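You operate a simulated robot arm through the tools that you are given. There is no shell and no other tool.

You run a simulated two-armed robot. Do the job below in one go: nothing can be reset, and whatever is moved stays where it is left.

## Task
Cap the four open pipe ends, each with the cap of its size.
Fine: press each cap home.

The check looks at the end state, three seconds after you hand in, the way a careful person would. Anything else that was tipped, shoved, dropped, spilled or broken makes it a failure. A push-on lid holds only when it is set on centred and level and pressed home; a screw cap is set on level and turned clockwise until tight.

## Robot
Two 7-joint arms with fingered hands on one trunk that stands fixed in place. Base frame: the origin is at the foot of the trunk, x ahead of it, y to its left, z up. Lengths are in m, angles in degrees, forces in N, time in s.
The left shoulder is at [0.141, 0.173, 0.999], the right one opposite. With the tool pointing down near the work surface each hand reaches from about 0.1 to 0.84 m from the base axis, measured 20 degrees to its own side. Payload 3.5 kg a hand.
The TCP of each hand is the grasp point between the finger pads, 0.03 m short of the fingertips. In the tool frame z runs along the fingers and y along their closing line. Largest opening 0.104 m; the body of the gripper starts 0.035 m behind the TCP. The gripper is a hand of 3 fingers: y runs from the thumb to the fingers, the wrist lies at [-0.015, -0.104, -0.178] in the tool frame, and closing takes about 1.5 s.
Orientation is told as [roll, pitch, yaw] about the base's x, y, z axes, in that order, counted from this pose: with the fingers straight down and the wrist toward the robot, the tool's x, y and z point along [0, 1, 0], [1, 0, 0] and [0, 0, -1] of the base frame.

## Interface
- The arms move only by the tool drive_tool. It takes "left_plan", "right_plan" or both (then of equal length, played together; a hand with none holds still); each is a list of rows, each a list of 2 entries, a list of its own where there are three numbers: the turn, a rotation vector about the tool's x, y, z in units of 90 degrees (1.0 is 90 degrees), then the shift along the tool's x, y, z in units of 500 mm (1.0 is 500 mm). In form: [[[wx, wy, wz], [tx, ty, tz]], ...]. A call has 1 to 20 rows; each row is the pose to reach, as a shift and turn from the pose commanded when the call began, along the tool's axes at that moment. "left_fingers" and "right_fingers" are, for a hand that has rows, the opening, from 0 (shut) to 1 (fully open), set as the call begins (left out, the last holds). A call with a number of a shift or a turn outside -1 to 1 is refused whole. Each row takes 0.2 s and may step no farther than 0.05 m and 8.6 degrees from the row before; otherwise, or with a gripper value out of range, the whole call is refused. Where a pose cannot be reached the arm comes as near as it can. A force on the tool above 90 N (or 10 N above the force at the start of the call, whichever is more), or a blocked arm, ends the call early, and 0.2 s more pass. Each finger travels about 0.072 m/s and halts on what it meets, pressing with about 32 N; the grip force reading is that of the motor and also rises with nothing between the fingers. The clock runs only during rows and for 0.2 s after the last one: add rows that repeat a pose to give the fingers time. The reply holds the time, the measured pose of the TCP, the force on the tool along the base axes, the opening and the grip force, in the units named above and with some noise, with the torque about the TCP (base axes, N m) and any sound that the robot's microphone picked up.
- Cameras (640 x 400 px; columns grow to the right, rows downward): "scene" is now at [0.2394, 0.0262, 1.1479]; the picture's right is [0.36, -0.93, 0.00], its down [-0.72, -0.28, -0.64] and it looks along [0.59, 0.23, -0.77] (base axes); focal length 230 px, centre (320, 200). "left" rides on the left gripper at [-0.064, -0.094, -0.117] in its tool frame; the picture's right is [-0.72, -0.33, 0.61], its down [0.64, -0.65, 0.40] and it looks along [0.27, 0.68, 0.68] (tool axes); focal length 238 px, centre (320, 200). "right" rides on the right gripper at [0.064, -0.094, -0.117] in its tool frame; the picture's right is [-0.72, 0.33, -0.61], its down [-0.64, -0.65, 0.40] and it looks along [-0.27, 0.68, 0.68] (tool axes); focal length 238 px, centre (320, 200). There is no depth. A picture from a camera that has moved, and an enlarged one, comes with that camera's place and axes in the base frame and with its lens.
- get_image(camera): a new picture of that camera. No time passes.
- move_column(by): slides the trunk up (or, below 0, down) by that many m; the arms and the scene camera ride with it, the base frame stays. It gives what a move gives, with no picture.
- finger_targets(index, middle, thumb_bend, thumb_turn, hand): sets how far each is bent, from 0 (flat) to 1 (curled in); at 0.3 the hand is open as for a grip, at 0.7 the pads meet at the TCP. One left out holds its place. A second passes; each finger stops where it meets its share of the squeeze, and holds until it gets a number again. A gripper value or a shape takes the hand back. It gives what a move gives, with no picture; readings hold the bend of each and the force on the fingers (four entries, about 0 where the hand has none), thumb and palm. thumb_turn goes from beside the hand (0) to across from the fingers (1), as for a grip.
- hand_shape(shape, hand): the hand has 3 fingers and takes this shape, open, in about a second: jaw (thumb against the fingers, like two jaws); tri (thumb and two fingers); tip (a fingertip pinch); poke (one finger out to press); point (the index stretched); flat (the hand flat); cup (the hand cupped); fist (a fist). The gripper value then closes the fingers along that shape, each until it touches; the sizes above hold for jaw. It gives what a move gives, with no picture.
- head_to(pan, tilt): turns the head with the scene camera to pan (to the left, within 86 degrees either way) and tilt (down, from -29 to 69), counted from straight ahead of the robot. It gives what a move gives.
- close_up(camera, box): a new picture of the part [left, top, right, bottom] of that camera's present view, enlarged. No time passes.
- sign_off(): hands the job in; it is judged then, once.

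Nothing tells you positions but the pictures and the camera data. Unless the task says otherwise, let go and move clear before handing in.

The tools are called after "Request:" as a command line: name --argument value ..., lists and objects as JSON in quotes. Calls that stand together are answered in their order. drive_tool: Moves the arms, as the interface text tells. Its arguments: {"type":"object","properties":{"left_plan":{"type":"array"},"left_fingers":{"type":"number"},"right_plan":{"type":"array"},"right_fingers":{"type":"number"}},"required":[]} The other tools are called the same way: move_column (by) slides the trunk up or down; hand_shape (shape, hand) gives the hand a shape; finger_targets (index, middle, thumb_bend, thumb_turn, hand) moves the fingers one by one; head_to (pan, tilt) turns the head that bears the scene camera; get_image (camera) takes a picture; close_up (camera, box) takes an enlarged picture of a part of a camera's view; sign_off () hands the job in.

At the start:

```text
t: 0.0
left_position: [0.4342, 0.3658, 0.9402]
left_orientation: [0.0, 0.1, 0.0]
left_ft_force: [-0.1, -0.1, -1.0]
left_wrist_torque: [0.0, 0.02, 0.0]
left_finger_gap: 0.1037
left_grip_force: 0.1
left_shape: jaw
left_bend: [0.3, 0.3, 0.3, 0.98]
left_finger forces: [0.0, 0.1, 0.0, 0.1, 0.1, 0.1]
right_position: [0.4911, -0.0338, 0.9431]
right_orientation: [0.0, 0.1, 0.1]
right_ft_force: [0.3, 0.2, -0.9]
right_wrist_torque: [0.02, 0.03, 0.0]
right_finger_gap: 0.1035
right_grip_force: 0.0
right_shape: jaw
right_bend: [0.3, 0.3, 0.3, 0.98]
right_finger forces: [0.0, 0.1, 0.0, 0.1, 0.1, 0.0]
trunk travel left (down, up): [-0.1, 0.654]
head pan, tilt: [21.2, 50.5]
```

scene: 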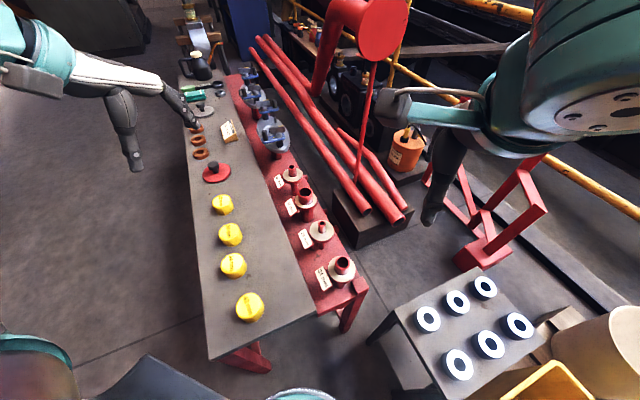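
right: 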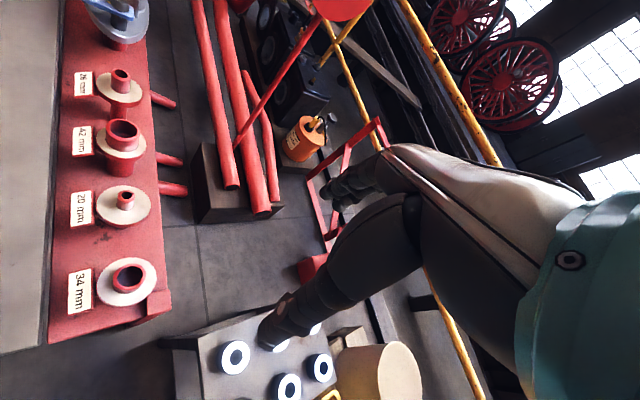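
left: 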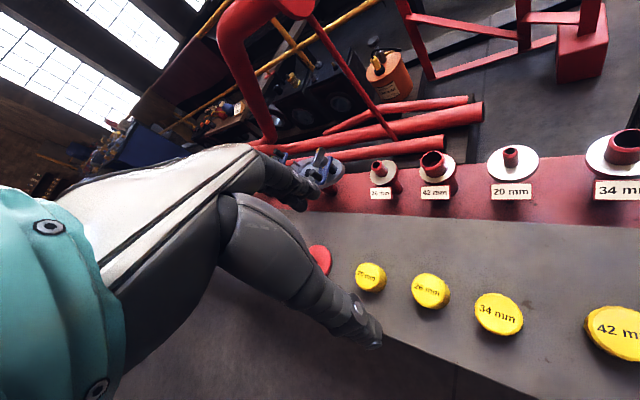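

I see four yellow caps on a grey bench and four red pipe ends with size labels (26, 42, 20, 34 mm) on a red strip. First I take enlarged pictures to read the sizes and find positions.

Request:
close_up --camera "scene" --box '[190, 150, 370, 340]'

Request:
close_up --camera "left" --box '[340, 120, 640, 380]'

Request:
close_up --camera "right" --box '[40, 50, 220, 350]'

```text
2.11 times, centred on (280, 245) of scene
camera zoom: at [0.2394, 0.0262, 1.1479], right [0.36, -0.93, 0.0], down [-0.72, -0.28, -0.64], along [0.59, 0.23, -0.77], focal length 485 px, centre (404, 105)
```

zoom: 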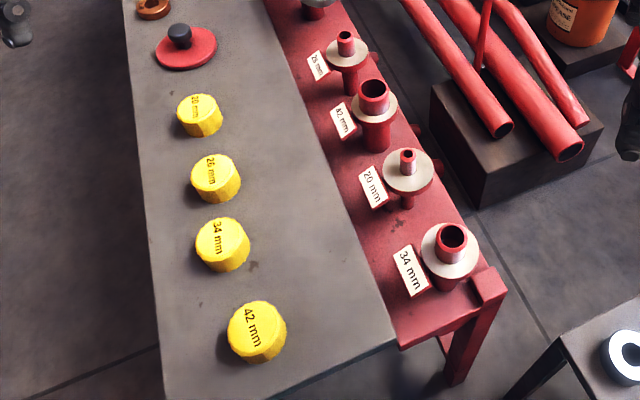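

```text
1.54 times, centred on (490, 250) of left
camera zoom: at [0.3399, 0.3016, 1.0595], right [-0.33, -0.72, -0.61], down [-0.65, 0.64, -0.4], along [0.68, 0.27, -0.68], focal length 367 px, centre (58, 123)
```

zoom: 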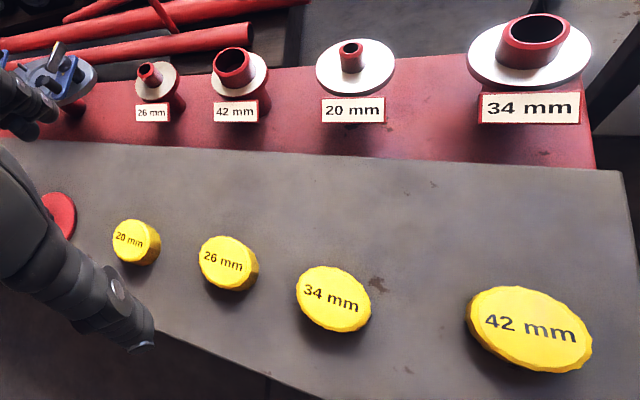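

```text
1.33 times, centred on (130, 200) of right
camera zoom: at [0.3963, 0.0289, 1.0597], right [0.33, -0.72, 0.61], down [-0.65, -0.64, -0.4], along [0.68, -0.27, -0.68], focal length 318 px, centre (573, 200)
```

zoom: 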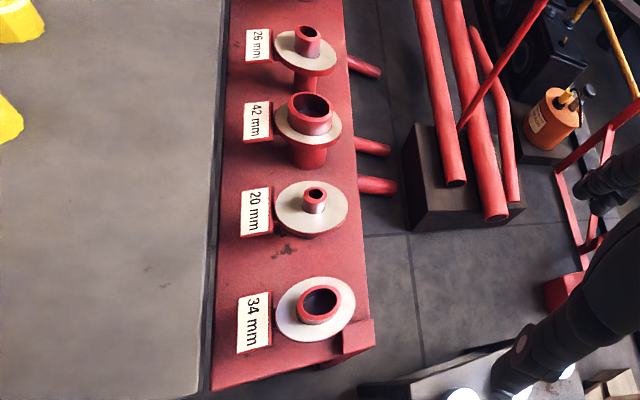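

The pipes stand on a 45° row at about (0.46,0.06) 34 mm, (0.55,0.14) 20 mm, (0.63,0.22) 42 mm, (0.71,0.30) 26 mm, tops near z 0.65; the caps lie near (0.31,0.22) 42, (0.38,0.31) 34, (0.46,0.38) 26, (0.535,0.45) 20, tops near z 0.61. I move the right arm out of the way and bring the left hand over the 42 mm cap for a closer look.

Request:
drive_tool --right_plan '[[[0, 0, 0], [-0.08, 0, -0.02]], [[0, 0, 0], [-0.16, 0, -0.04]], [[0, 0, 0], [-0.24, 0, -0.06]], [[0, 0, 0], [-0.32, 0, -0.08]], [[0, 0, 0], [-0.4, 0, -0.1]], [[0, 0, 0], [-0.44, 0, -0.1]], [[0, 0, 0], [-0.44, 0, -0.1]]]' --left_plan '[[[0, 0, 0], [-0.041, -0.034, 0.06]], [[0, 0, 0], [-0.082, -0.068, 0.12]], [[0, 0, 0], [-0.123, -0.102, 0.18]], [[0, 0, 0], [-0.164, -0.136, 0.24]], [[0, 0, 0], [-0.205, -0.17, 0.3]], [[0, 0, 0], [-0.246, -0.204, 0.36]], [[0, 0, 0], [-0.286, -0.24, 0.42]]]' --left_fingers 1

Request:
get_image --camera "left"

Request:
get_image --camera "scene"

```text
t: 1.6
left_position: [0.4006, 0.221, 0.6443]
left_orientation: [-0.1, -0.1, -0.1]
left_ft_force: [0.1, 0.6, 2.0]
left_wrist_torque: [0.07, 0.15, -0.01]
left_finger_gap: 0.1043
left_grip_force: 0.0
left_shape: jaw
left_bend: [0.3, 0.3, 0.29, 0.98]
left_finger forces: [0.0, 0.1, 0.1, 0.1, 2.3, 0.0]
left hand out of reach, approached as far as the arm can: row 1, 2, 3, 4, 5, 6, 7
right_position: [0.4907, -0.2559, 0.994]
right_orientation: [-0.1, 0.0, -0.1]
right_ft_force: [-0.2, -0.4, -0.4]
right_wrist_torque: [-0.01, 0.01, 0.02]
right_finger_gap: 0.1039
right_grip_force: 0.0
right_shape: jaw
right_bend: [0.3, 0.3, 0.3, 0.98]
right_finger forces: [0.1, 0.1, 0.0, 0.1, 0.0, 0.0]
trunk travel left (down, up): [-0.1, 0.654]
head pan, tilt: [21.2, 50.5]
```

```text
taken
camera left: at [0.3063, 0.1567, 0.7619], right [-0.33, -0.72, -0.61], down [-0.65, 0.64, -0.41], along [0.68, 0.27, -0.68], focal length 238 px, centre (320, 200)
```

left: 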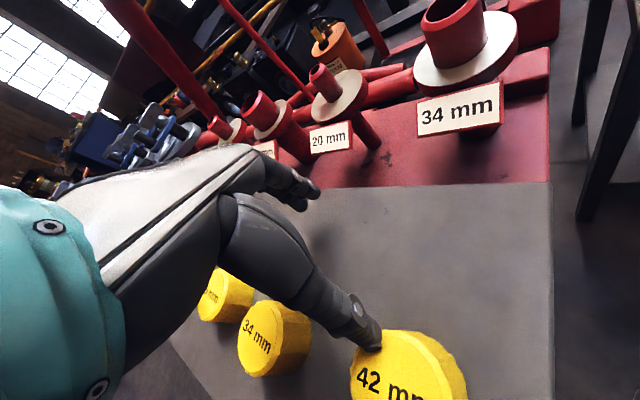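

```text
taken
camera scene: at [0.2391, 0.0258, 1.148], right [0.36, -0.93, 0.0], down [-0.72, -0.28, -0.64], along [0.59, 0.23, -0.77], focal length 230 px, centre (320, 200)
```

scene: 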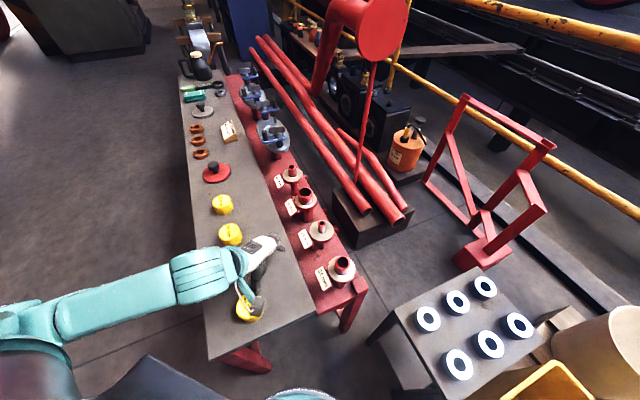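

The near targets are too close to the shoulder at this trunk height, so the arm ended short with the thumb touching the 42 mm cap. I raise the trunk, which lifts the hand straight up and gives the arm room.

Request:
move_column --by 0.2

Request:
get_image --camera "left"

Request:
get_image --camera "scene"

```text
t: 3.8
left_position: [0.4035, 0.224, 0.8438]
left_orientation: [-0.1, 0.1, -0.1]
left_ft_force: [-0.1, 0.5, -0.1]
left_wrist_torque: [0.02, 0.01, -0.04]
left_finger_gap: 0.1038
left_grip_force: 0.0
left_shape: jaw
left_bend: [0.3, 0.3, 0.3, 0.97]
left_finger forces: [0.0, 0.0, 0.0, 0.0, 0.1, 0.0]
right_position: [0.4918, -0.2541, 1.1924]
right_orientation: [0.1, 0.1, 0.1]
right_ft_force: [0.9, 0.5, 0.4]
right_wrist_torque: [-0.01, 0.01, -0.01]
right_finger_gap: 0.1039
right_grip_force: 0.1
right_shape: jaw
right_bend: [0.3, 0.3, 0.3, 0.98]
right_finger forces: [0.1, 0.1, 0.0, 0.1, 0.1, 0.0]
trunk travel left (down, up): [-0.3, 0.454]
head pan, tilt: [21.2, 50.5]
```

```text
taken
camera left: at [0.3097, 0.1595, 0.9619], right [-0.33, -0.72, -0.61], down [-0.65, 0.64, -0.4], along [0.68, 0.27, -0.68], focal length 238 px, centre (320, 200)
```

left: 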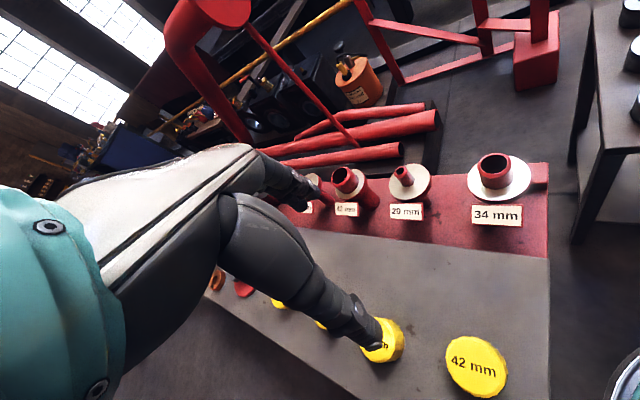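

```text
taken
camera scene: at [0.1415, 0.0262, 1.3553], right [0.36, -0.93, 0.0], down [-0.72, -0.28, -0.64], along [0.59, 0.23, -0.77], focal length 230 px, centre (320, 200)
```

scene: 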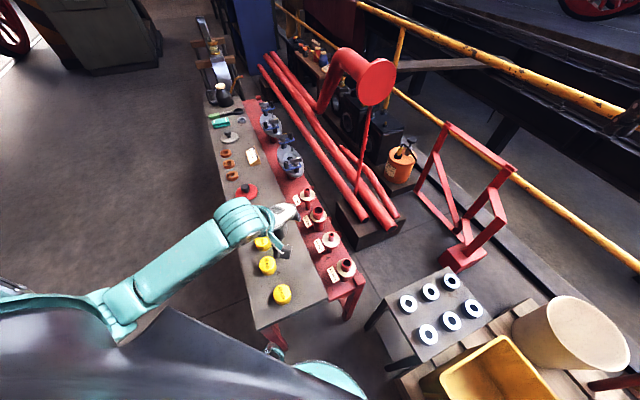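

The caps seem unmoved; the 42 mm cap reads at about (0.313, 0.224). I probe where the commanded pose now lies with a null move before going on.

Request:
drive_tool --left_plan '[[[0, 0, 0], [0, 0, 0]], [[0, 0, 0], [0, 0, 0]]]'

Request:
close_up --camera "scene" --box '[220, 160, 380, 320]'

```text
t: 4.4
left_position: [0.4034, 0.2233, 0.8437]
left_orientation: [0.0, 0.0, 0.1]
left_ft_force: [0.1, -0.3, -1.2]
left_wrist_torque: [0.03, -0.01, 0.0]
left_finger_gap: 0.1038
left_grip_force: 0.1
left_shape: jaw
left_bend: [0.3, 0.3, 0.3, 0.97]
left_finger forces: [0.0, 0.1, 0.0, 0.1, 0.0, 0.0]
right_position: [0.4908, -0.2542, 1.1931]
right_orientation: [0.0, 0.0, 0.0]
right_ft_force: [-0.3, 0.8, 0.0]
right_wrist_torque: [0.01, -0.01, -0.05]
right_finger_gap: 0.1036
right_grip_force: 0.1
right_shape: jaw
right_bend: [0.3, 0.3, 0.3, 0.98]
right_finger forces: [0.0, 0.2, 0.0, 0.0, 0.0, 0.1]
trunk travel left (down, up): [-0.3, 0.454]
head pan, tilt: [21.2, 50.5]
```

```text
2.50 times, centred on (300, 240) of scene
camera zoom: at [0.1411, 0.0262, 1.3555], right [0.36, -0.93, 0.0], down [-0.72, -0.28, -0.64], along [0.59, 0.23, -0.77], focal length 576 px, centre (370, 100)
```

zoom: 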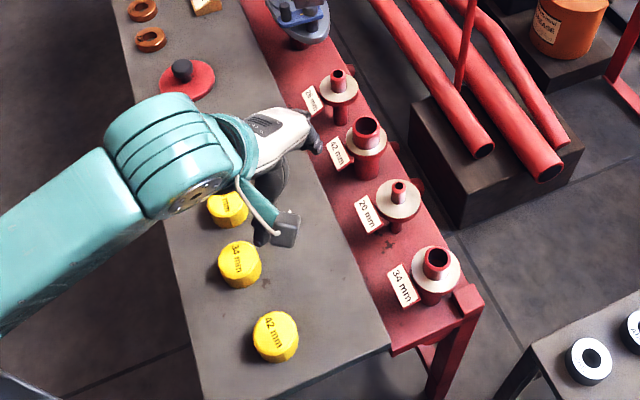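

The commanded pose follows the measured one, so I can proceed normally. I move over the 42 mm cap at a safe height.

Request:
drive_tool --left_plan '[[[0, 0, 0], [0, -0.06, 0.04]], [[0, 0, 0], [0, -0.12, 0.08]], [[0, 0, 0], [0, -0.18, 0.12]], [[0, 0, 0], [0, -0.18, 0.12]]]'

Request:
get_image --camera "left"

```text
t: 5.4
left_position: [0.3139, 0.2241, 0.7826]
left_orientation: [0.1, 0.0, 0.0]
left_ft_force: [0.0, -0.4, -0.5]
left_wrist_torque: [0.01, -0.02, -0.01]
left_finger_gap: 0.1039
left_grip_force: 0.1
left_shape: jaw
left_bend: [0.3, 0.3, 0.3, 0.97]
left_finger forces: [0.1, 0.0, 0.0, 0.1, 0.1, 0.0]
right_position: [0.4903, -0.2551, 1.1927]
right_orientation: [0.0, 0.0, 0.0]
right_ft_force: [0.2, -0.2, -0.2]
right_wrist_torque: [-0.01, -0.04, -0.02]
right_finger_gap: 0.1037
right_grip_force: 0.0
right_shape: jaw
right_bend: [0.3, 0.3, 0.3, 0.98]
right_finger forces: [0.1, 0.0, 0.0, 0.0, 0.2, 0.0]
trunk travel left (down, up): [-0.3, 0.454]
head pan, tilt: [21.2, 50.5]
```

```text
taken
camera left: at [0.2197, 0.16, 0.9019], right [-0.33, -0.72, -0.61], down [-0.65, 0.64, -0.4], along [0.68, 0.27, -0.68], focal length 238 px, centre (320, 200)
```

left: 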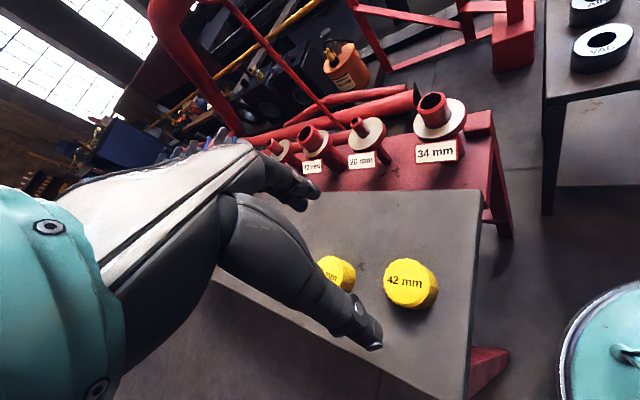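

The 42 mm cap now reads at (0.311, 0.224). I go down around it with the hand open.

Request:
drive_tool --left_plan '[[[0, 0, 0], [0, -0.005, 0.08]], [[0, 0, 0], [0, -0.005, 0.16]], [[0, 0, 0], [0, -0.005, 0.22]], [[0, 0, 0], [0, -0.005, 0.22]]]'

Request:
get_image --camera "left"

Request:
close_up --camera "scene" --box '[220, 200, 380, 360]'

```text
t: 6.4
left_position: [0.312, 0.2232, 0.6741]
left_orientation: [0.1, 0.0, 0.0]
left_ft_force: [0.2, 0.5, 0.7]
left_wrist_torque: [0.03, 0.0, -0.03]
left_finger_gap: 0.1039
left_grip_force: 0.0
left_shape: jaw
left_bend: [0.3, 0.3, 0.3, 0.97]
left_finger forces: [0.1, 0.0, 0.1, 0.0, 0.1, 0.0]
right_position: [0.4907, -0.2546, 1.1921]
right_orientation: [0.0, 0.0, -0.1]
right_ft_force: [-0.1, -0.2, 0.8]
right_wrist_torque: [-0.01, 0.0, -0.01]
right_finger_gap: 0.1033
right_grip_force: 0.1
right_shape: jaw
right_bend: [0.3, 0.3, 0.3, 0.98]
right_finger forces: [0.0, 0.0, 0.1, 0.0, 0.0, 0.0]
trunk travel left (down, up): [-0.3, 0.454]
head pan, tilt: [21.2, 50.5]
```

```text
taken
camera left: at [0.2168, 0.1598, 0.7924], right [-0.33, -0.72, -0.61], down [-0.65, 0.64, -0.4], along [0.68, 0.27, -0.68], focal length 238 px, centre (320, 200)
```

left: 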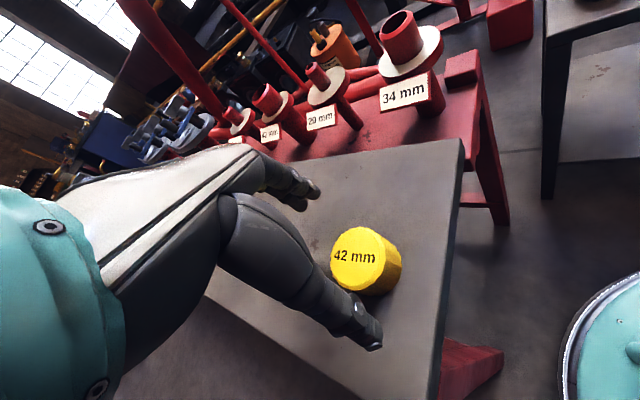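

```text
2.50 times, centred on (300, 280) of scene
camera zoom: at [0.1411, 0.0262, 1.3555], right [0.36, -0.93, 0.0], down [-0.72, -0.28, -0.64], along [0.59, 0.23, -0.77], focal length 576 px, centre (370, 0)
```

zoom: 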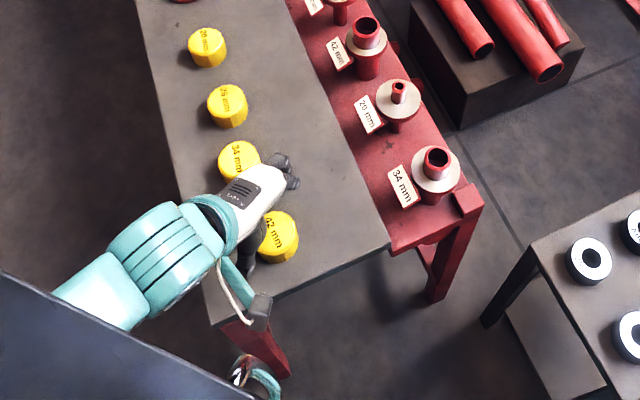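

The cap sits between thumb and fingers. I lower to about z 0.618 (fingertips about 1 cm above the bench).

Request:
drive_tool --left_plan '[[[0, 0, 0], [0, 0.002, 0.04]], [[0, 0, 0], [0, 0.002, 0.08]], [[0, 0, 0], [0, 0.002, 0.112]], [[0, 0, 0], [0, 0.002, 0.112]]]'

Request:
get_image --camera "left"

```text
t: 7.4
left_position: [0.3119, 0.2224, 0.6188]
left_orientation: [0.0, -0.1, -0.1]
left_ft_force: [-1.0, 0.5, -0.5]
left_wrist_torque: [0.0, 0.01, 0.0]
left_finger_gap: 0.1038
left_grip_force: 0.2
left_shape: jaw
left_bend: [0.3, 0.3, 0.3, 0.97]
left_finger forces: [0.1, 0.1, 0.0, 0.0, 0.0, 0.0]
right_position: [0.49, -0.2533, 1.1925]
right_orientation: [0.0, 0.0, 0.1]
right_ft_force: [-0.7, 0.2, 0.3]
right_wrist_torque: [-0.03, -0.01, 0.03]
right_finger_gap: 0.1036
right_grip_force: 0.0
right_shape: jaw
right_bend: [0.3, 0.3, 0.3, 0.98]
right_finger forces: [0.0, 0.0, 0.0, 0.0, 0.1, 0.0]
trunk travel left (down, up): [-0.3, 0.454]
head pan, tilt: [21.2, 50.5]
```

```text
taken
camera left: at [0.2178, 0.1597, 0.7363], right [-0.33, -0.72, -0.61], down [-0.65, 0.64, -0.4], along [0.68, 0.27, -0.68], focal length 238 px, centre (320, 200)
```

left: 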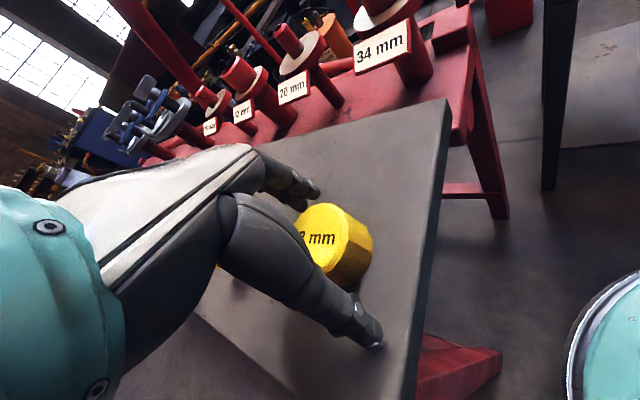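

Now I close the hand on the 42 mm cap.

Request:
drive_tool --left_plan '[[[0, 0, 0], [0, 0, 0]], [[0, 0, 0], [0, 0, 0]], [[0, 0, 0], [0, 0, 0]], [[0, 0, 0], [0, 0, 0]], [[0, 0, 0], [0, 0, 0]], [[0, 0, 0], [0, 0, 0]], [[0, 0, 0], [0, 0, 0]], [[0, 0, 0], [0, 0, 0]]]' --left_fingers 0

Request:
get_image --camera "left"

```text
t: 9.2
left_position: [0.3111, 0.2241, 0.6194]
left_orientation: [-0.1, 0.1, 0.2]
left_ft_force: [0.2, -0.9, -0.9]
left_wrist_torque: [-0.01, -0.01, -0.02]
left_finger_gap: 0.0455
left_grip_force: 32.3
left_shape: jaw
left_bend: [0.74, 0.48, 0.71, 1.0]
left_finger forces: [18.8, 9.3, 0.1, 0.0, 29.0, 0.0]
right_position: [0.4906, -0.2538, 1.1927]
right_orientation: [0.0, 0.0, 0.0]
right_ft_force: [0.2, 0.1, -0.3]
right_wrist_torque: [0.0, -0.01, 0.01]
right_finger_gap: 0.1034
right_grip_force: 0.1
right_shape: jaw
right_bend: [0.3, 0.3, 0.3, 0.98]
right_finger forces: [0.0, 0.1, 0.0, 0.1, 0.0, 0.0]
trunk travel left (down, up): [-0.3, 0.454]
head pan, tilt: [21.2, 50.5]
```

```text
taken
camera left: at [0.2177, 0.1596, 0.7365], right [-0.33, -0.72, -0.61], down [-0.65, 0.64, -0.4], along [0.68, 0.27, -0.68], focal length 238 px, centre (320, 200)
```

left: 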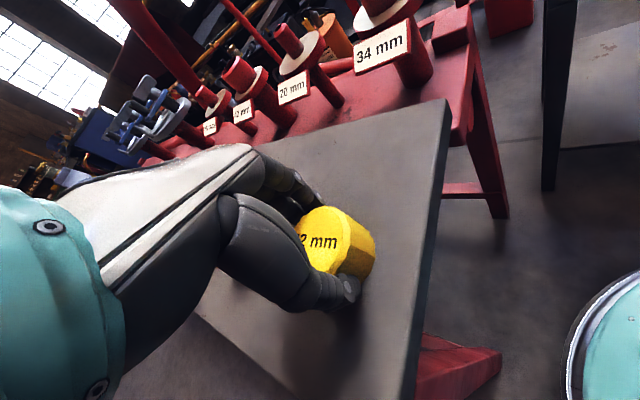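

The grip is uneven (index 0.74, middle 0.48), so the cap lies off-centre between the fingers. I look closer before correcting.

Request:
close_up --camera "left" --box '[240, 150, 400, 330]'

Request:
close_up --camera "scene" --box '[240, 240, 340, 340]'

```text
2.22 times, centred on (320, 240) of left
camera zoom: at [0.2177, 0.1596, 0.7365], right [-0.33, -0.72, -0.61], down [-0.65, 0.64, -0.4], along [0.68, 0.27, -0.68], focal length 530 px, centre (320, 111)
```

zoom: 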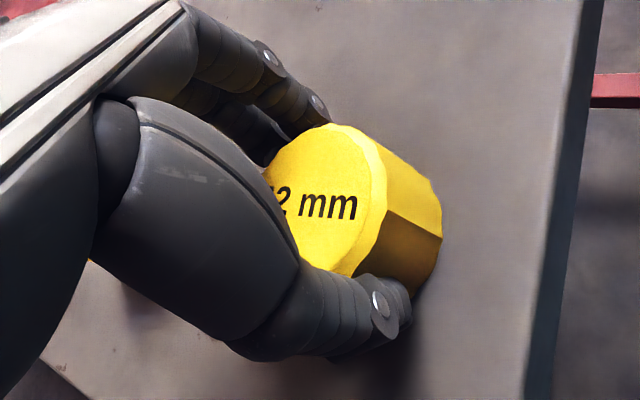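

```text
4.00 times, centred on (290, 290) of scene
camera zoom: at [0.1412, 0.0262, 1.3555], right [0.36, -0.93, 0.0], down [-0.72, -0.28, -0.64], along [0.59, 0.23, -0.77], focal length 922 px, centre (440, -160)
```

zoom: 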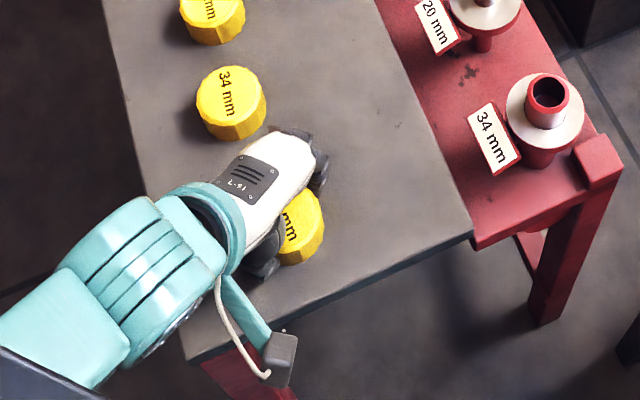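

The cap looks faceted, about 50 mm wide. I open, shift the hand about 7 mm toward −y and grip again to get a more even hold.

Request:
drive_tool --left_plan '[[[0, 0, 0], [0, 0, 0]], [[0, 0, 0], [0, 0, 0]], [[0, 0, 0], [0, 0, 0]], [[0, 0, 0], [0, 0, 0]], [[0, 0, 0], [-0.007, 0, 0]], [[0, 0, 0], [-0.014, 0, 0]], [[0, 0, 0], [-0.014, 0, 0]]]' --left_fingers 1

Request:
drive_tool --left_plan '[[[0, 0, 0], [0, 0, 0]], [[0, 0, 0], [0, 0, 0]], [[0, 0, 0], [0, 0, 0]], [[0, 0, 0], [0, 0, 0]], [[0, 0, 0], [0, 0, 0]], [[0, 0, 0], [0, 0, 0]], [[0, 0, 0], [0, 0, 0]], [[0, 0, 0], [0, 0, 0]]]' --left_fingers 0

Request:
close_up --camera "left" --box '[240, 150, 400, 330]'

```text
t: 10.8
left_position: [0.3125, 0.2163, 0.6188]
left_orientation: [0.0, 0.0, 0.0]
left_ft_force: [0.5, 0.4, 0.3]
left_wrist_torque: [-0.01, -0.03, -0.01]
left_finger_gap: 0.1036
left_grip_force: 0.0
left_shape: jaw
left_bend: [0.3, 0.3, 0.3, 0.98]
left_finger forces: [0.1, 0.1, 0.0, 0.0, 0.1, 0.0]
right_position: [0.4907, -0.2545, 1.1915]
right_orientation: [0.0, -0.1, 0.0]
right_ft_force: [0.3, 0.0, 0.8]
right_wrist_torque: [-0.03, 0.01, 0.01]
right_finger_gap: 0.1037
right_grip_force: 0.0
right_shape: jaw
right_bend: [0.3, 0.3, 0.3, 0.98]
right_finger forces: [0.0, 0.1, 0.0, 0.0, 0.0, 0.0]
trunk travel left (down, up): [-0.3, 0.454]
head pan, tilt: [21.2, 50.5]
```

```text
t: 12.6
left_position: [0.3126, 0.2165, 0.6187]
left_orientation: [-0.1, 0.0, 0.1]
left_ft_force: [0.0, -0.5, 0.2]
left_wrist_torque: [0.0, 0.02, 0.0]
left_finger_gap: 0.0449
left_grip_force: 32.0
left_shape: jaw
left_bend: [0.74, 0.47, 0.72, 1.0]
left_finger forces: [15.9, 10.7, 0.1, 0.0, 28.9, 0.0]
right_position: [0.491, -0.2545, 1.1926]
right_orientation: [-0.1, -0.1, 0.0]
right_ft_force: [0.2, 0.1, -0.1]
right_wrist_torque: [-0.01, 0.0, 0.02]
right_finger_gap: 0.1036
right_grip_force: 0.0
right_shape: jaw
right_bend: [0.3, 0.3, 0.3, 0.98]
right_finger forces: [0.0, 0.0, 0.0, 0.0, 0.0, 0.0]
trunk travel left (down, up): [-0.3, 0.454]
head pan, tilt: [21.2, 50.5]
```

```text
2.22 times, centred on (320, 240) of left
camera zoom: at [0.218, 0.1527, 0.7365], right [-0.33, -0.72, -0.61], down [-0.65, 0.64, -0.4], along [0.68, 0.27, -0.68], focal length 530 px, centre (320, 111)
```

zoom: 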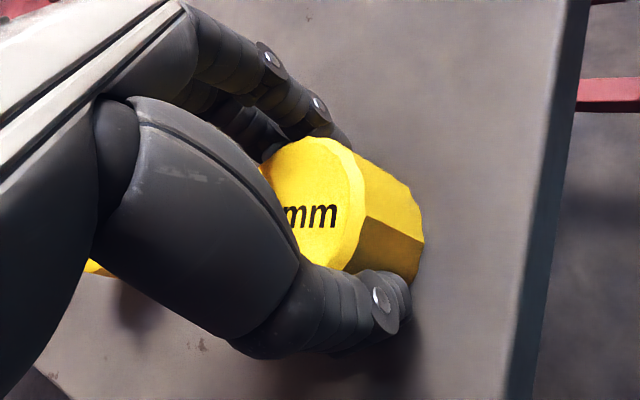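

The bends are unchanged, so I try a further 10 mm shift toward −y to find the centred hold.

Request:
drive_tool --left_plan '[[[0, 0, 0], [0, 0, 0]], [[0, 0, 0], [0, 0, 0]], [[0, 0, 0], [0, 0, 0]], [[0, 0, 0], [0, 0, 0]], [[0, 0, 0], [-0.01, 0, 0]], [[0, 0, 0], [-0.02, 0, 0]], [[0, 0, 0], [-0.02, 0, 0]]]' --left_fingers 1

Request:
close_up --camera "left" --box '[240, 150, 400, 350]'

Request:
close_up --camera "scene" --box '[240, 240, 340, 340]'

```text
t: 14.2
left_position: [0.3117, 0.2065, 0.6169]
left_orientation: [0.0, 0.0, -0.1]
left_ft_force: [-0.6, -0.2, 0.4]
left_wrist_torque: [-0.01, 0.0, 0.07]
left_finger_gap: 0.1036
left_grip_force: 0.1
left_shape: jaw
left_bend: [0.3, 0.3, 0.3, 0.98]
left_finger forces: [0.0, 0.0, 0.0, 0.0, 0.1, 0.0]
right_position: [0.492, -0.2536, 1.1929]
right_orientation: [0.0, 0.1, 0.0]
right_ft_force: [-0.6, 0.2, 0.1]
right_wrist_torque: [-0.04, 0.01, 0.02]
right_finger_gap: 0.1037
right_grip_force: 0.1
right_shape: jaw
right_bend: [0.3, 0.3, 0.3, 0.98]
right_finger forces: [0.0, 0.0, 0.0, 0.0, 0.0, 0.0]
trunk travel left (down, up): [-0.3, 0.454]
head pan, tilt: [21.2, 50.5]
```

```text
2.00 times, centred on (320, 250) of left
camera zoom: at [0.2178, 0.1426, 0.7361], right [-0.33, -0.72, -0.61], down [-0.65, 0.64, -0.4], along [0.68, 0.27, -0.68], focal length 477 px, centre (320, 100)
```

zoom: 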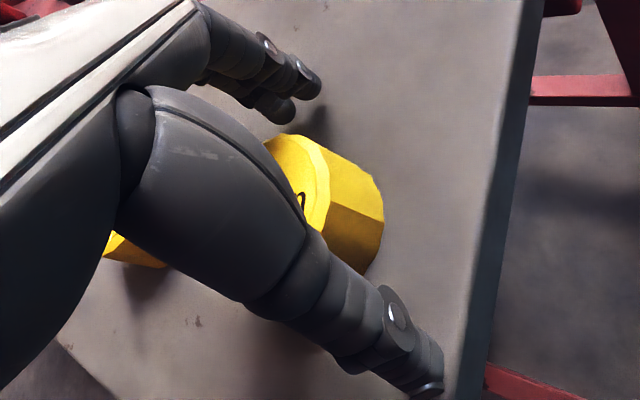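

```text
4.00 times, centred on (290, 290) of scene
camera zoom: at [0.1412, 0.0262, 1.3555], right [0.36, -0.93, 0.0], down [-0.72, -0.28, -0.64], along [0.59, 0.23, -0.77], focal length 922 px, centre (440, -160)
```

zoom: 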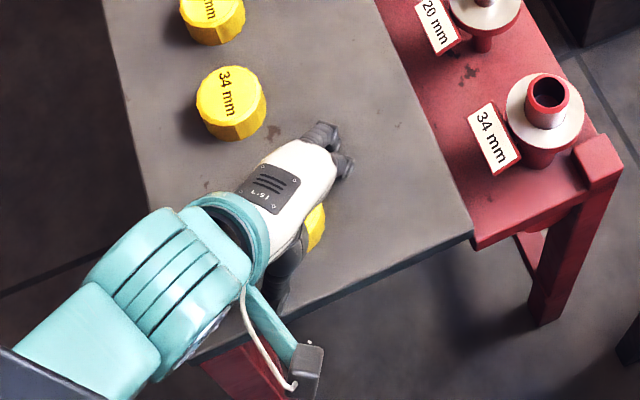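

Measuring the cap's outline (about 53 mm wide, 36 mm tall, top near z 0.614), its centre is near y 0.220, so the uneven bends belong to the hand itself. I go back to y 0.220, grip, and lift a little to test the hold.

Request:
drive_tool --left_plan '[[[0, 0, 0], [0.014, 0, 0]], [[0, 0, 0], [0.028, 0, 0]], [[0, 0, 0], [0.028, 0, 0]]]'

Request:
drive_tool --left_plan '[[[0, 0, 0], [0, 0, 0]], [[0, 0, 0], [0, 0, 0]], [[0, 0, 0], [0, 0, 0]], [[0, 0, 0], [0, 0, 0]], [[0, 0, 0], [0, 0, 0]], [[0, 0, 0], [0, 0, 0]], [[0, 0, 0], [0, 0, 0]], [[0, 0, 0], [0, 0, 0]]]' --left_fingers 0

Request:
drive_tool --left_plan '[[[0, 0, 0], [0, 0, -0.03]], [[0, 0, 0], [0, 0, -0.06]], [[0, 0, 0], [0, 0, -0.1]], [[0, 0, 0], [0, 0, -0.1]]]'

Request:
get_image --camera "left"

Request:
close_up --camera "scene" --box '[220, 220, 340, 340]'

```text
t: 15.0
left_position: [0.3129, 0.2207, 0.6181]
left_orientation: [0.0, 0.1, 0.0]
left_ft_force: [-0.5, 0.4, -0.7]
left_wrist_torque: [0.01, 0.04, -0.03]
left_finger_gap: 0.1035
left_grip_force: 0.2
left_shape: jaw
left_bend: [0.3, 0.3, 0.3, 0.98]
left_finger forces: [0.0, 0.0, 0.0, 0.0, 0.1, 0.0]
right_position: [0.49, -0.2544, 1.1927]
right_orientation: [0.1, 0.0, 0.0]
right_ft_force: [0.3, -0.9, 1.0]
right_wrist_torque: [0.03, -0.03, -0.02]
right_finger_gap: 0.1037
right_grip_force: 0.0
right_shape: jaw
right_bend: [0.3, 0.3, 0.3, 0.98]
right_finger forces: [0.0, 0.0, 0.0, 0.1, 0.1, 0.1]
trunk travel left (down, up): [-0.3, 0.454]
head pan, tilt: [21.2, 50.5]
```

```text
t: 16.8
left_position: [0.3112, 0.2203, 0.6176]
left_orientation: [0.0, -0.1, 0.0]
left_ft_force: [-0.6, 0.2, 0.4]
left_wrist_torque: [-0.01, 0.02, -0.02]
left_finger_gap: 0.0447
left_grip_force: 32.5
left_shape: jaw
left_bend: [0.74, 0.47, 0.72, 1.0]
left_finger forces: [16.7, 10.6, 0.1, 0.0, 28.9, 0.0]
right_position: [0.4898, -0.2548, 1.1926]
right_orientation: [0.0, 0.0, -0.1]
right_ft_force: [-0.4, -0.1, -0.1]
right_wrist_torque: [0.05, 0.03, -0.02]
right_finger_gap: 0.1036
right_grip_force: 0.0
right_shape: jaw
right_bend: [0.3, 0.3, 0.3, 0.98]
right_finger forces: [0.0, 0.1, 0.0, 0.0, 0.1, 0.1]
trunk travel left (down, up): [-0.3, 0.454]
head pan, tilt: [21.2, 50.5]
```

```text
t: 17.8
left_position: [0.3135, 0.2205, 0.6675]
left_orientation: [0.0, 0.0, 0.0]
left_ft_force: [0.1, 0.0, -0.8]
left_wrist_torque: [0.05, 0.0, 0.02]
left_finger_gap: 0.0446
left_grip_force: 31.7
left_shape: jaw
left_bend: [0.74, 0.47, 0.72, 1.0]
left_finger forces: [16.8, 10.7, 0.0, 0.0, 28.8, 0.1]
right_position: [0.4899, -0.2548, 1.1933]
right_orientation: [0.0, -0.1, 0.1]
right_ft_force: [-0.3, 0.6, 0.2]
right_wrist_torque: [0.03, -0.03, -0.01]
right_finger_gap: 0.1036
right_grip_force: 0.0
right_shape: jaw
right_bend: [0.3, 0.3, 0.3, 0.98]
right_finger forces: [0.0, 0.0, 0.0, 0.1, 0.1, 0.1]
trunk travel left (down, up): [-0.3, 0.454]
head pan, tilt: [21.2, 50.5]
```

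```text
taken
camera left: at [0.2184, 0.1571, 0.7862], right [-0.33, -0.72, -0.61], down [-0.65, 0.64, -0.4], along [0.68, 0.27, -0.68], focal length 238 px, centre (320, 200)
```

left: 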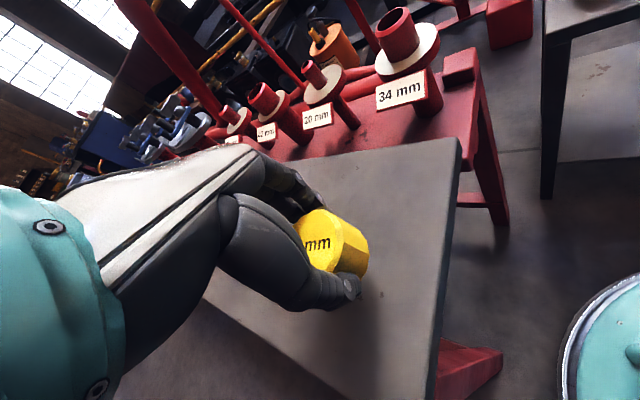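

```text
3.33 times, centred on (280, 280) of scene
camera zoom: at [0.1412, 0.0262, 1.3555], right [0.36, -0.93, 0.0], down [-0.72, -0.28, -0.64], along [0.59, 0.23, -0.77], focal length 768 px, centre (453, -67)
```

zoom: 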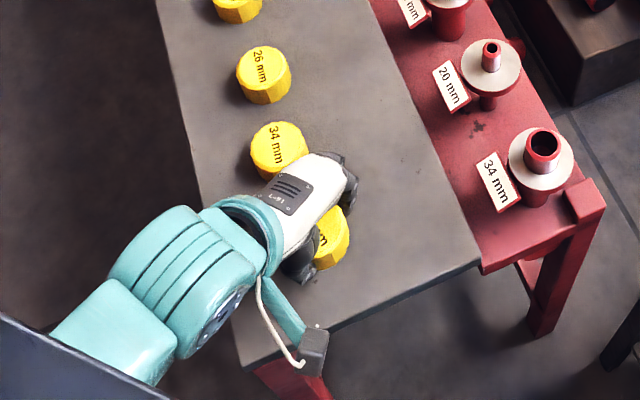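

The 42 mm cap is held level and off the bench. I lift it and carry it forward toward the 42 mm pipe, staying well above everything.

Request:
drive_tool --left_plan '[[[0, 0, 0], [0, 0, -0.09]], [[0, 0, 0], [0, 0.03, -0.18]], [[0, 0, 0], [0, 0.1, -0.22]], [[0, 0, 0], [0, 0.19, -0.22]], [[0, 0, 0], [0, 0.28, -0.22]], [[0, 0, 0], [0, 0.37, -0.22]], [[0, 0, 0], [0, 0.46, -0.22]], [[0, 0, 0], [0, 0.54, -0.22]], [[0, 0, 0], [0, 0.6, -0.22]], [[0, 0, 0], [0, 0.61, -0.22]], [[0, 0, 0], [0, 0.61, -0.22]]]'

Request:
get_image --camera "left"

Request:
close_up --camera "scene" --box '[240, 140, 400, 300]'

Request:
get_image --camera "right"

```text
t: 20.2
left_position: [0.6172, 0.2199, 0.7774]
left_orientation: [0.0, 0.0, -0.1]
left_ft_force: [0.0, 0.4, -0.3]
left_wrist_torque: [0.01, -0.02, -0.03]
left_finger_gap: 0.0443
left_grip_force: 32.1
left_shape: jaw
left_bend: [0.74, 0.47, 0.72, 1.0]
left_finger forces: [16.9, 10.9, 0.0, 0.0, 28.9, 0.0]
right_position: [0.4899, -0.2539, 1.1936]
right_orientation: [0.1, 0.0, 0.0]
right_ft_force: [-0.5, 0.4, -0.1]
right_wrist_torque: [-0.01, -0.02, 0.0]
right_finger_gap: 0.1037
right_grip_force: 0.0
right_shape: jaw
right_bend: [0.3, 0.3, 0.3, 0.98]
right_finger forces: [0.1, 0.1, 0.0, 0.0, 0.0, 0.1]
trunk travel left (down, up): [-0.3, 0.454]
head pan, tilt: [21.2, 50.5]
```

```text
taken
camera left: at [0.5231, 0.1562, 0.8962], right [-0.33, -0.72, -0.61], down [-0.65, 0.64, -0.4], along [0.68, 0.27, -0.68], focal length 238 px, centre (320, 200)
```

left: 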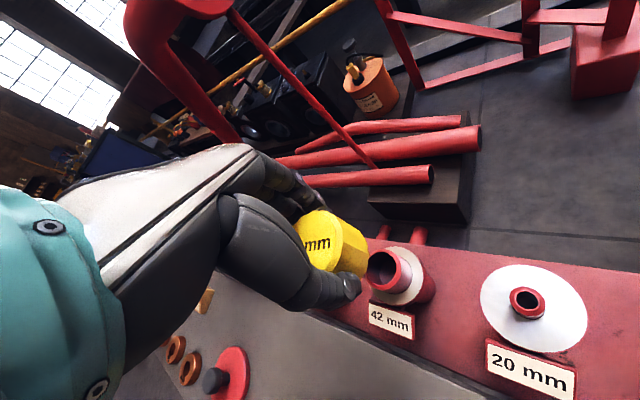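

```text
2.50 times, centred on (320, 220) of scene
camera zoom: at [0.1413, 0.0262, 1.3555], right [0.36, -0.93, 0.0], down [-0.72, -0.28, -0.64], along [0.59, 0.23, -0.77], focal length 576 px, centre (320, 150)
```

zoom: 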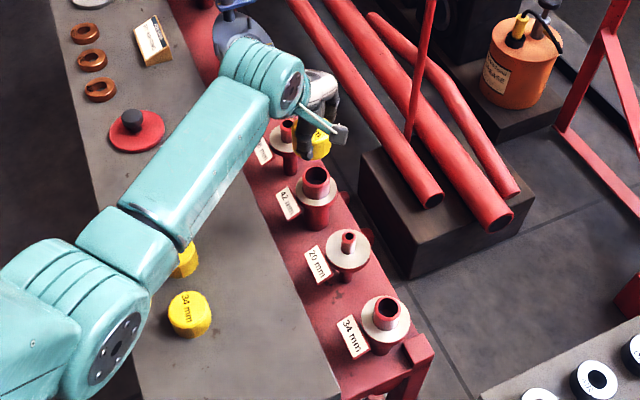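

```text
taken
camera right: at [0.3962, -0.1911, 1.3097], right [0.33, -0.72, 0.61], down [-0.65, -0.64, -0.4], along [0.68, -0.27, -0.68], focal length 238 px, centre (320, 200)
```

right: 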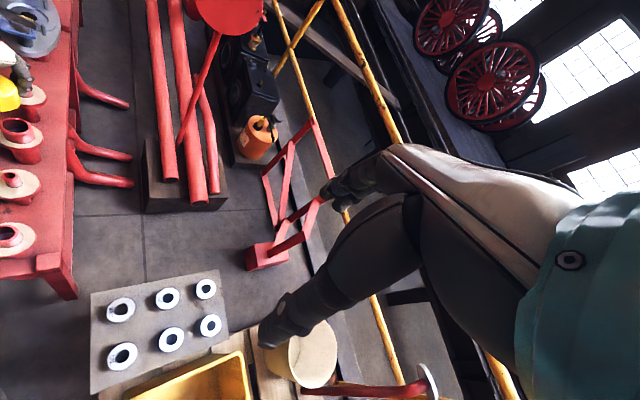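

The scene camera reads about 1 cm long in x compared with the hand, so I will rely on the hand camera for alignment. I zoom in on the held cap and the 42 mm pipe.

Request:
close_up --camera "left" --box '[280, 180, 440, 340]'

```text
2.50 times, centred on (360, 260) of left
camera zoom: at [0.5231, 0.1562, 0.8962], right [-0.33, -0.72, -0.61], down [-0.65, 0.64, -0.4], along [0.68, 0.27, -0.68], focal length 596 px, centre (220, 50)
```

zoom: 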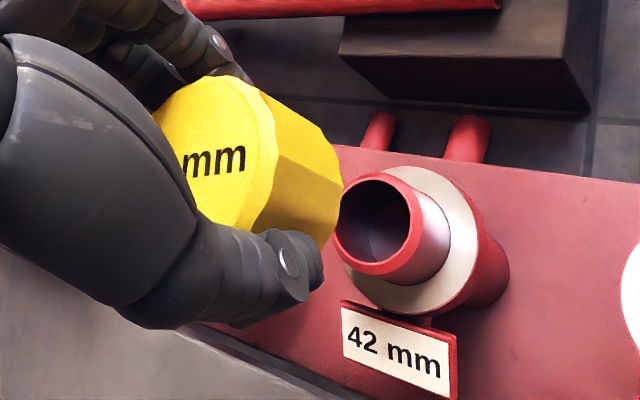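

In the zoom the cap's axis coincides with the TCP axis (top 7 mm, bottom about 41 mm below TCP); the pipe centre computes to about (0.625, 0.224) with its top near z 0.653. I move over it and down partway, then recheck.

Request:
drive_tool --left_plan '[[[0, 0, 0], [0.004, 0.008, 0.04]], [[0, 0, 0], [0.008, 0.0166, 0.084]], [[0, 0, 0], [0.008, 0.0166, 0.084]]]'

Request:
close_up --camera "left" --box '[280, 180, 440, 340]'

Request:
close_up --camera "scene" --box '[290, 160, 370, 240]'

```text
t: 21.0
left_position: [0.626, 0.2248, 0.7355]
left_orientation: [-0.1, 0.0, 0.0]
left_ft_force: [0.4, -0.2, -0.4]
left_wrist_torque: [0.0, -0.01, 0.04]
left_finger_gap: 0.0445
left_grip_force: 32.3
left_shape: jaw
left_bend: [0.74, 0.47, 0.72, 1.0]
left_finger forces: [17.0, 11.0, 0.1, 0.1, 28.7, 0.0]
right_position: [0.4899, -0.255, 1.1929]
right_orientation: [0.1, 0.0, -0.1]
right_ft_force: [-0.5, 0.4, 0.4]
right_wrist_torque: [0.01, 0.03, -0.03]
right_finger_gap: 0.1035
right_grip_force: 0.0
right_shape: jaw
right_bend: [0.3, 0.3, 0.3, 0.98]
right_finger forces: [0.0, 0.1, 0.0, 0.1, 0.0, 0.0]
trunk travel left (down, up): [-0.3, 0.454]
head pan, tilt: [21.2, 50.5]
```

```text
2.50 times, centred on (360, 260) of left
camera zoom: at [0.5312, 0.1607, 0.8541], right [-0.33, -0.72, -0.61], down [-0.65, 0.64, -0.4], along [0.68, 0.27, -0.68], focal length 596 px, centre (220, 50)
```

zoom: 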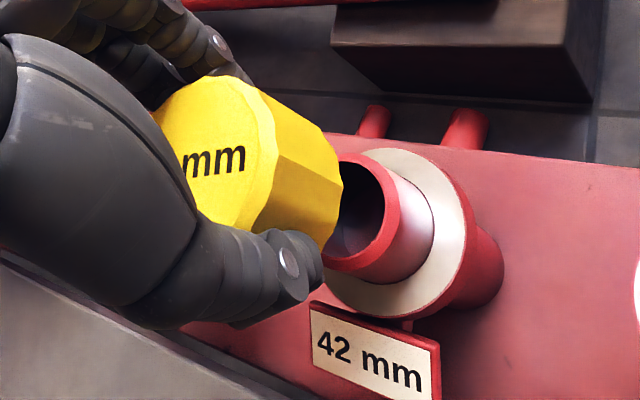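

```text
5.00 times, centred on (330, 200) of scene
camera zoom: at [0.1411, 0.0262, 1.3555], right [0.36, -0.93, 0.0], down [-0.72, -0.28, -0.64], along [0.59, 0.23, -0.77], focal length 1152 px, centre (270, 200)
```

zoom: 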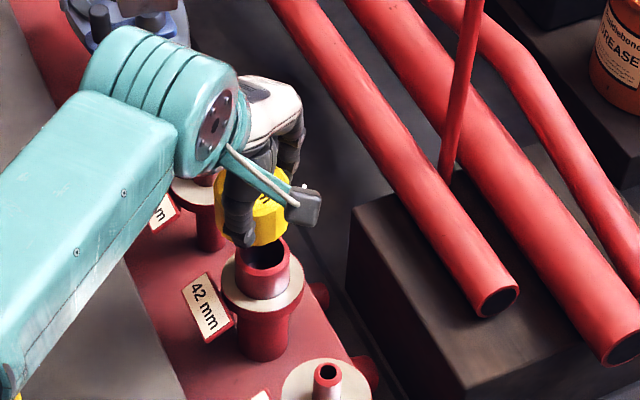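

Alignment looks within about a millimetre. I lower another 2 cm and recheck just above the rim.

Request:
drive_tool --left_plan '[[[0, 0, 0], [0, 0.001, 0.022]], [[0, 0, 0], [0, 0.001, 0.044]], [[0, 0, 0], [0, 0.001, 0.044]]]'

Request:
close_up --camera "left" --box '[280, 180, 440, 340]'

Request:
close_up --camera "scene" --box '[290, 160, 370, 240]'

```text
t: 21.8
left_position: [0.626, 0.2246, 0.7147]
left_orientation: [0.0, 0.0, 0.0]
left_ft_force: [-0.5, 0.1, 0.1]
left_wrist_torque: [0.01, -0.03, 0.02]
left_finger_gap: 0.0442
left_grip_force: 31.6
left_shape: jaw
left_bend: [0.74, 0.47, 0.72, 1.0]
left_finger forces: [17.0, 10.9, 0.0, 0.0, 28.7, 0.0]
right_position: [0.49, -0.2543, 1.1925]
right_orientation: [0.0, 0.0, 0.1]
right_ft_force: [0.5, -0.3, 1.0]
right_wrist_torque: [0.0, 0.02, 0.0]
right_finger_gap: 0.1033
right_grip_force: 0.0
right_shape: jaw
right_bend: [0.3, 0.3, 0.3, 0.98]
right_finger forces: [0.0, 0.0, 0.0, 0.0, 0.1, 0.0]
trunk travel left (down, up): [-0.3, 0.454]
head pan, tilt: [21.2, 50.5]
```

```text
2.50 times, centred on (360, 260) of left
camera zoom: at [0.5319, 0.1603, 0.8322], right [-0.33, -0.72, -0.61], down [-0.65, 0.64, -0.4], along [0.68, 0.27, -0.68], focal length 596 px, centre (220, 50)
```

zoom: 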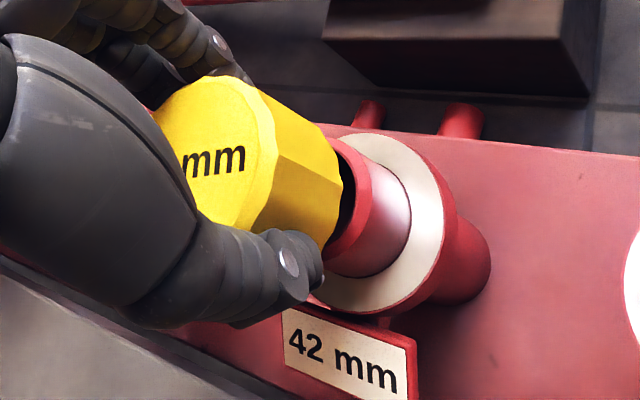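

```text
5.00 times, centred on (330, 200) of scene
camera zoom: at [0.1412, 0.0262, 1.3555], right [0.36, -0.93, 0.0], down [-0.72, -0.28, -0.64], along [0.59, 0.23, -0.77], focal length 1152 px, centre (270, 200)
```

zoom: 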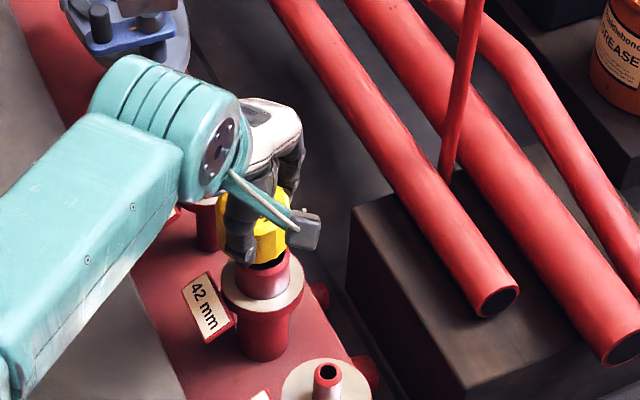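

Cap and pipe look coaxial. I lower slowly in small steps, watching the force.

Request:
drive_tool --left_plan '[[[0, 0, 0], [0, 0, 0.01]], [[0, 0, 0], [0, 0, 0.02]], [[0, 0, 0], [0, 0, 0.03]], [[0, 0, 0], [0, 0, 0.036]], [[0, 0, 0], [0, 0, 0.042]], [[0, 0, 0], [0, 0, 0.048]]]'

Request:
close_up --camera "left" --box '[280, 180, 440, 340]'

```text
t: 23.2
left_position: [0.6257, 0.2223, 0.6908]
left_orientation: [-0.1, 0.1, -0.1]
left_ft_force: [-1.2, -2.9, 4.0]
left_wrist_torque: [-0.17, 0.01, -0.02]
left_finger_gap: 0.0438
left_grip_force: 31.8
left_shape: jaw
left_bend: [0.74, 0.48, 0.72, 1.0]
left_finger forces: [20.0, 10.0, 0.0, 0.0, 31.1, 0.0]
right_position: [0.4903, -0.2548, 1.1921]
right_orientation: [0.0, 0.0, 0.1]
right_ft_force: [0.3, 0.5, 0.2]
right_wrist_torque: [0.01, 0.01, 0.04]
right_finger_gap: 0.1036
right_grip_force: 0.1
right_shape: jaw
right_bend: [0.3, 0.3, 0.3, 0.98]
right_finger forces: [0.1, 0.1, 0.1, 0.0, 0.0, 0.0]
trunk travel left (down, up): [-0.3, 0.454]
head pan, tilt: [21.2, 50.5]
```

```text
2.50 times, centred on (360, 260) of left
camera zoom: at [0.5317, 0.1588, 0.8085], right [-0.33, -0.72, -0.61], down [-0.65, 0.64, -0.41], along [0.68, 0.27, -0.68], focal length 596 px, centre (220, 50)
```

zoom: 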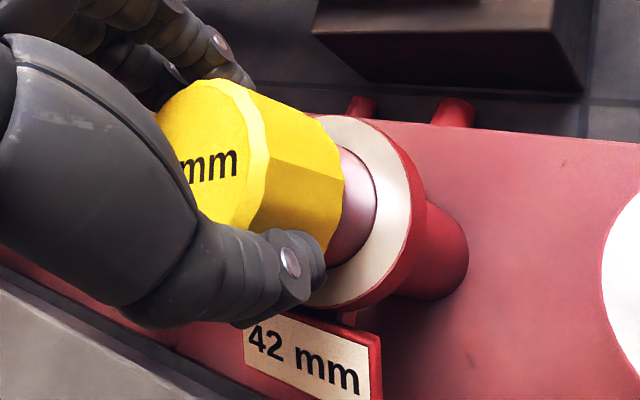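

There is light contact with a sideways force and the cap seems to have shifted a little in the grip. I back up 12 mm to check the cap's attitude.

Request:
drive_tool --left_plan '[[[0, 0, 0], [0, 0, -0.012]], [[0, 0, 0], [0, 0, -0.024]], [[0, 0, 0], [0, 0, -0.024]]]'

Request:
close_up --camera "left" --box '[280, 180, 440, 340]'

Request:
close_up --camera "scene" --box '[290, 170, 350, 230]'

```text
t: 24.0
left_position: [0.6268, 0.2244, 0.7013]
left_orientation: [-0.1, 0.0, 0.0]
left_ft_force: [-0.3, -0.2, 0.4]
left_wrist_torque: [-0.02, -0.01, 0.03]
left_finger_gap: 0.0444
left_grip_force: 32.8
left_shape: jaw
left_bend: [0.74, 0.48, 0.72, 1.0]
left_finger forces: [18.4, 10.9, 0.0, 0.0, 29.9, 0.0]
right_position: [0.4906, -0.2546, 1.1929]
right_orientation: [0.0, 0.0, 0.0]
right_ft_force: [0.2, -0.1, -0.8]
right_wrist_torque: [0.0, -0.01, -0.02]
right_finger_gap: 0.1036
right_grip_force: 0.1
right_shape: jaw
right_bend: [0.3, 0.3, 0.3, 0.98]
right_finger forces: [0.0, 0.0, 0.0, 0.1, 0.1, 0.0]
trunk travel left (down, up): [-0.3, 0.454]
head pan, tilt: [21.2, 50.5]
```

```text
2.50 times, centred on (360, 260) of left
camera zoom: at [0.5317, 0.1604, 0.8203], right [-0.33, -0.72, -0.61], down [-0.65, 0.64, -0.4], along [0.68, 0.27, -0.68], focal length 596 px, centre (220, 50)
```

zoom: 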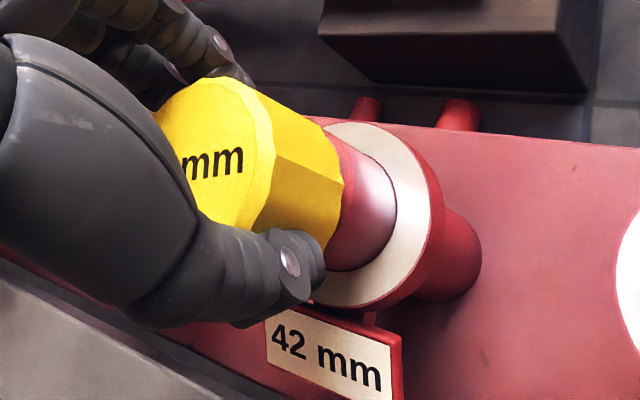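

```text
6.67 times, centred on (320, 200) of scene
camera zoom: at [0.1412, 0.0263, 1.3555], right [0.36, -0.93, 0.0], down [-0.72, -0.28, -0.64], along [0.59, 0.23, -0.77], focal length 1536 px, centre (320, 200)
```

zoom: 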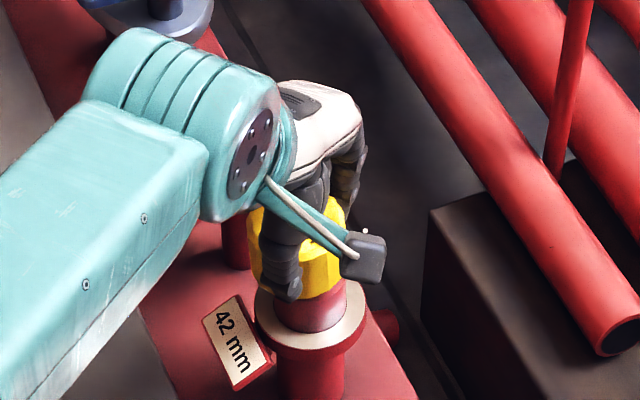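

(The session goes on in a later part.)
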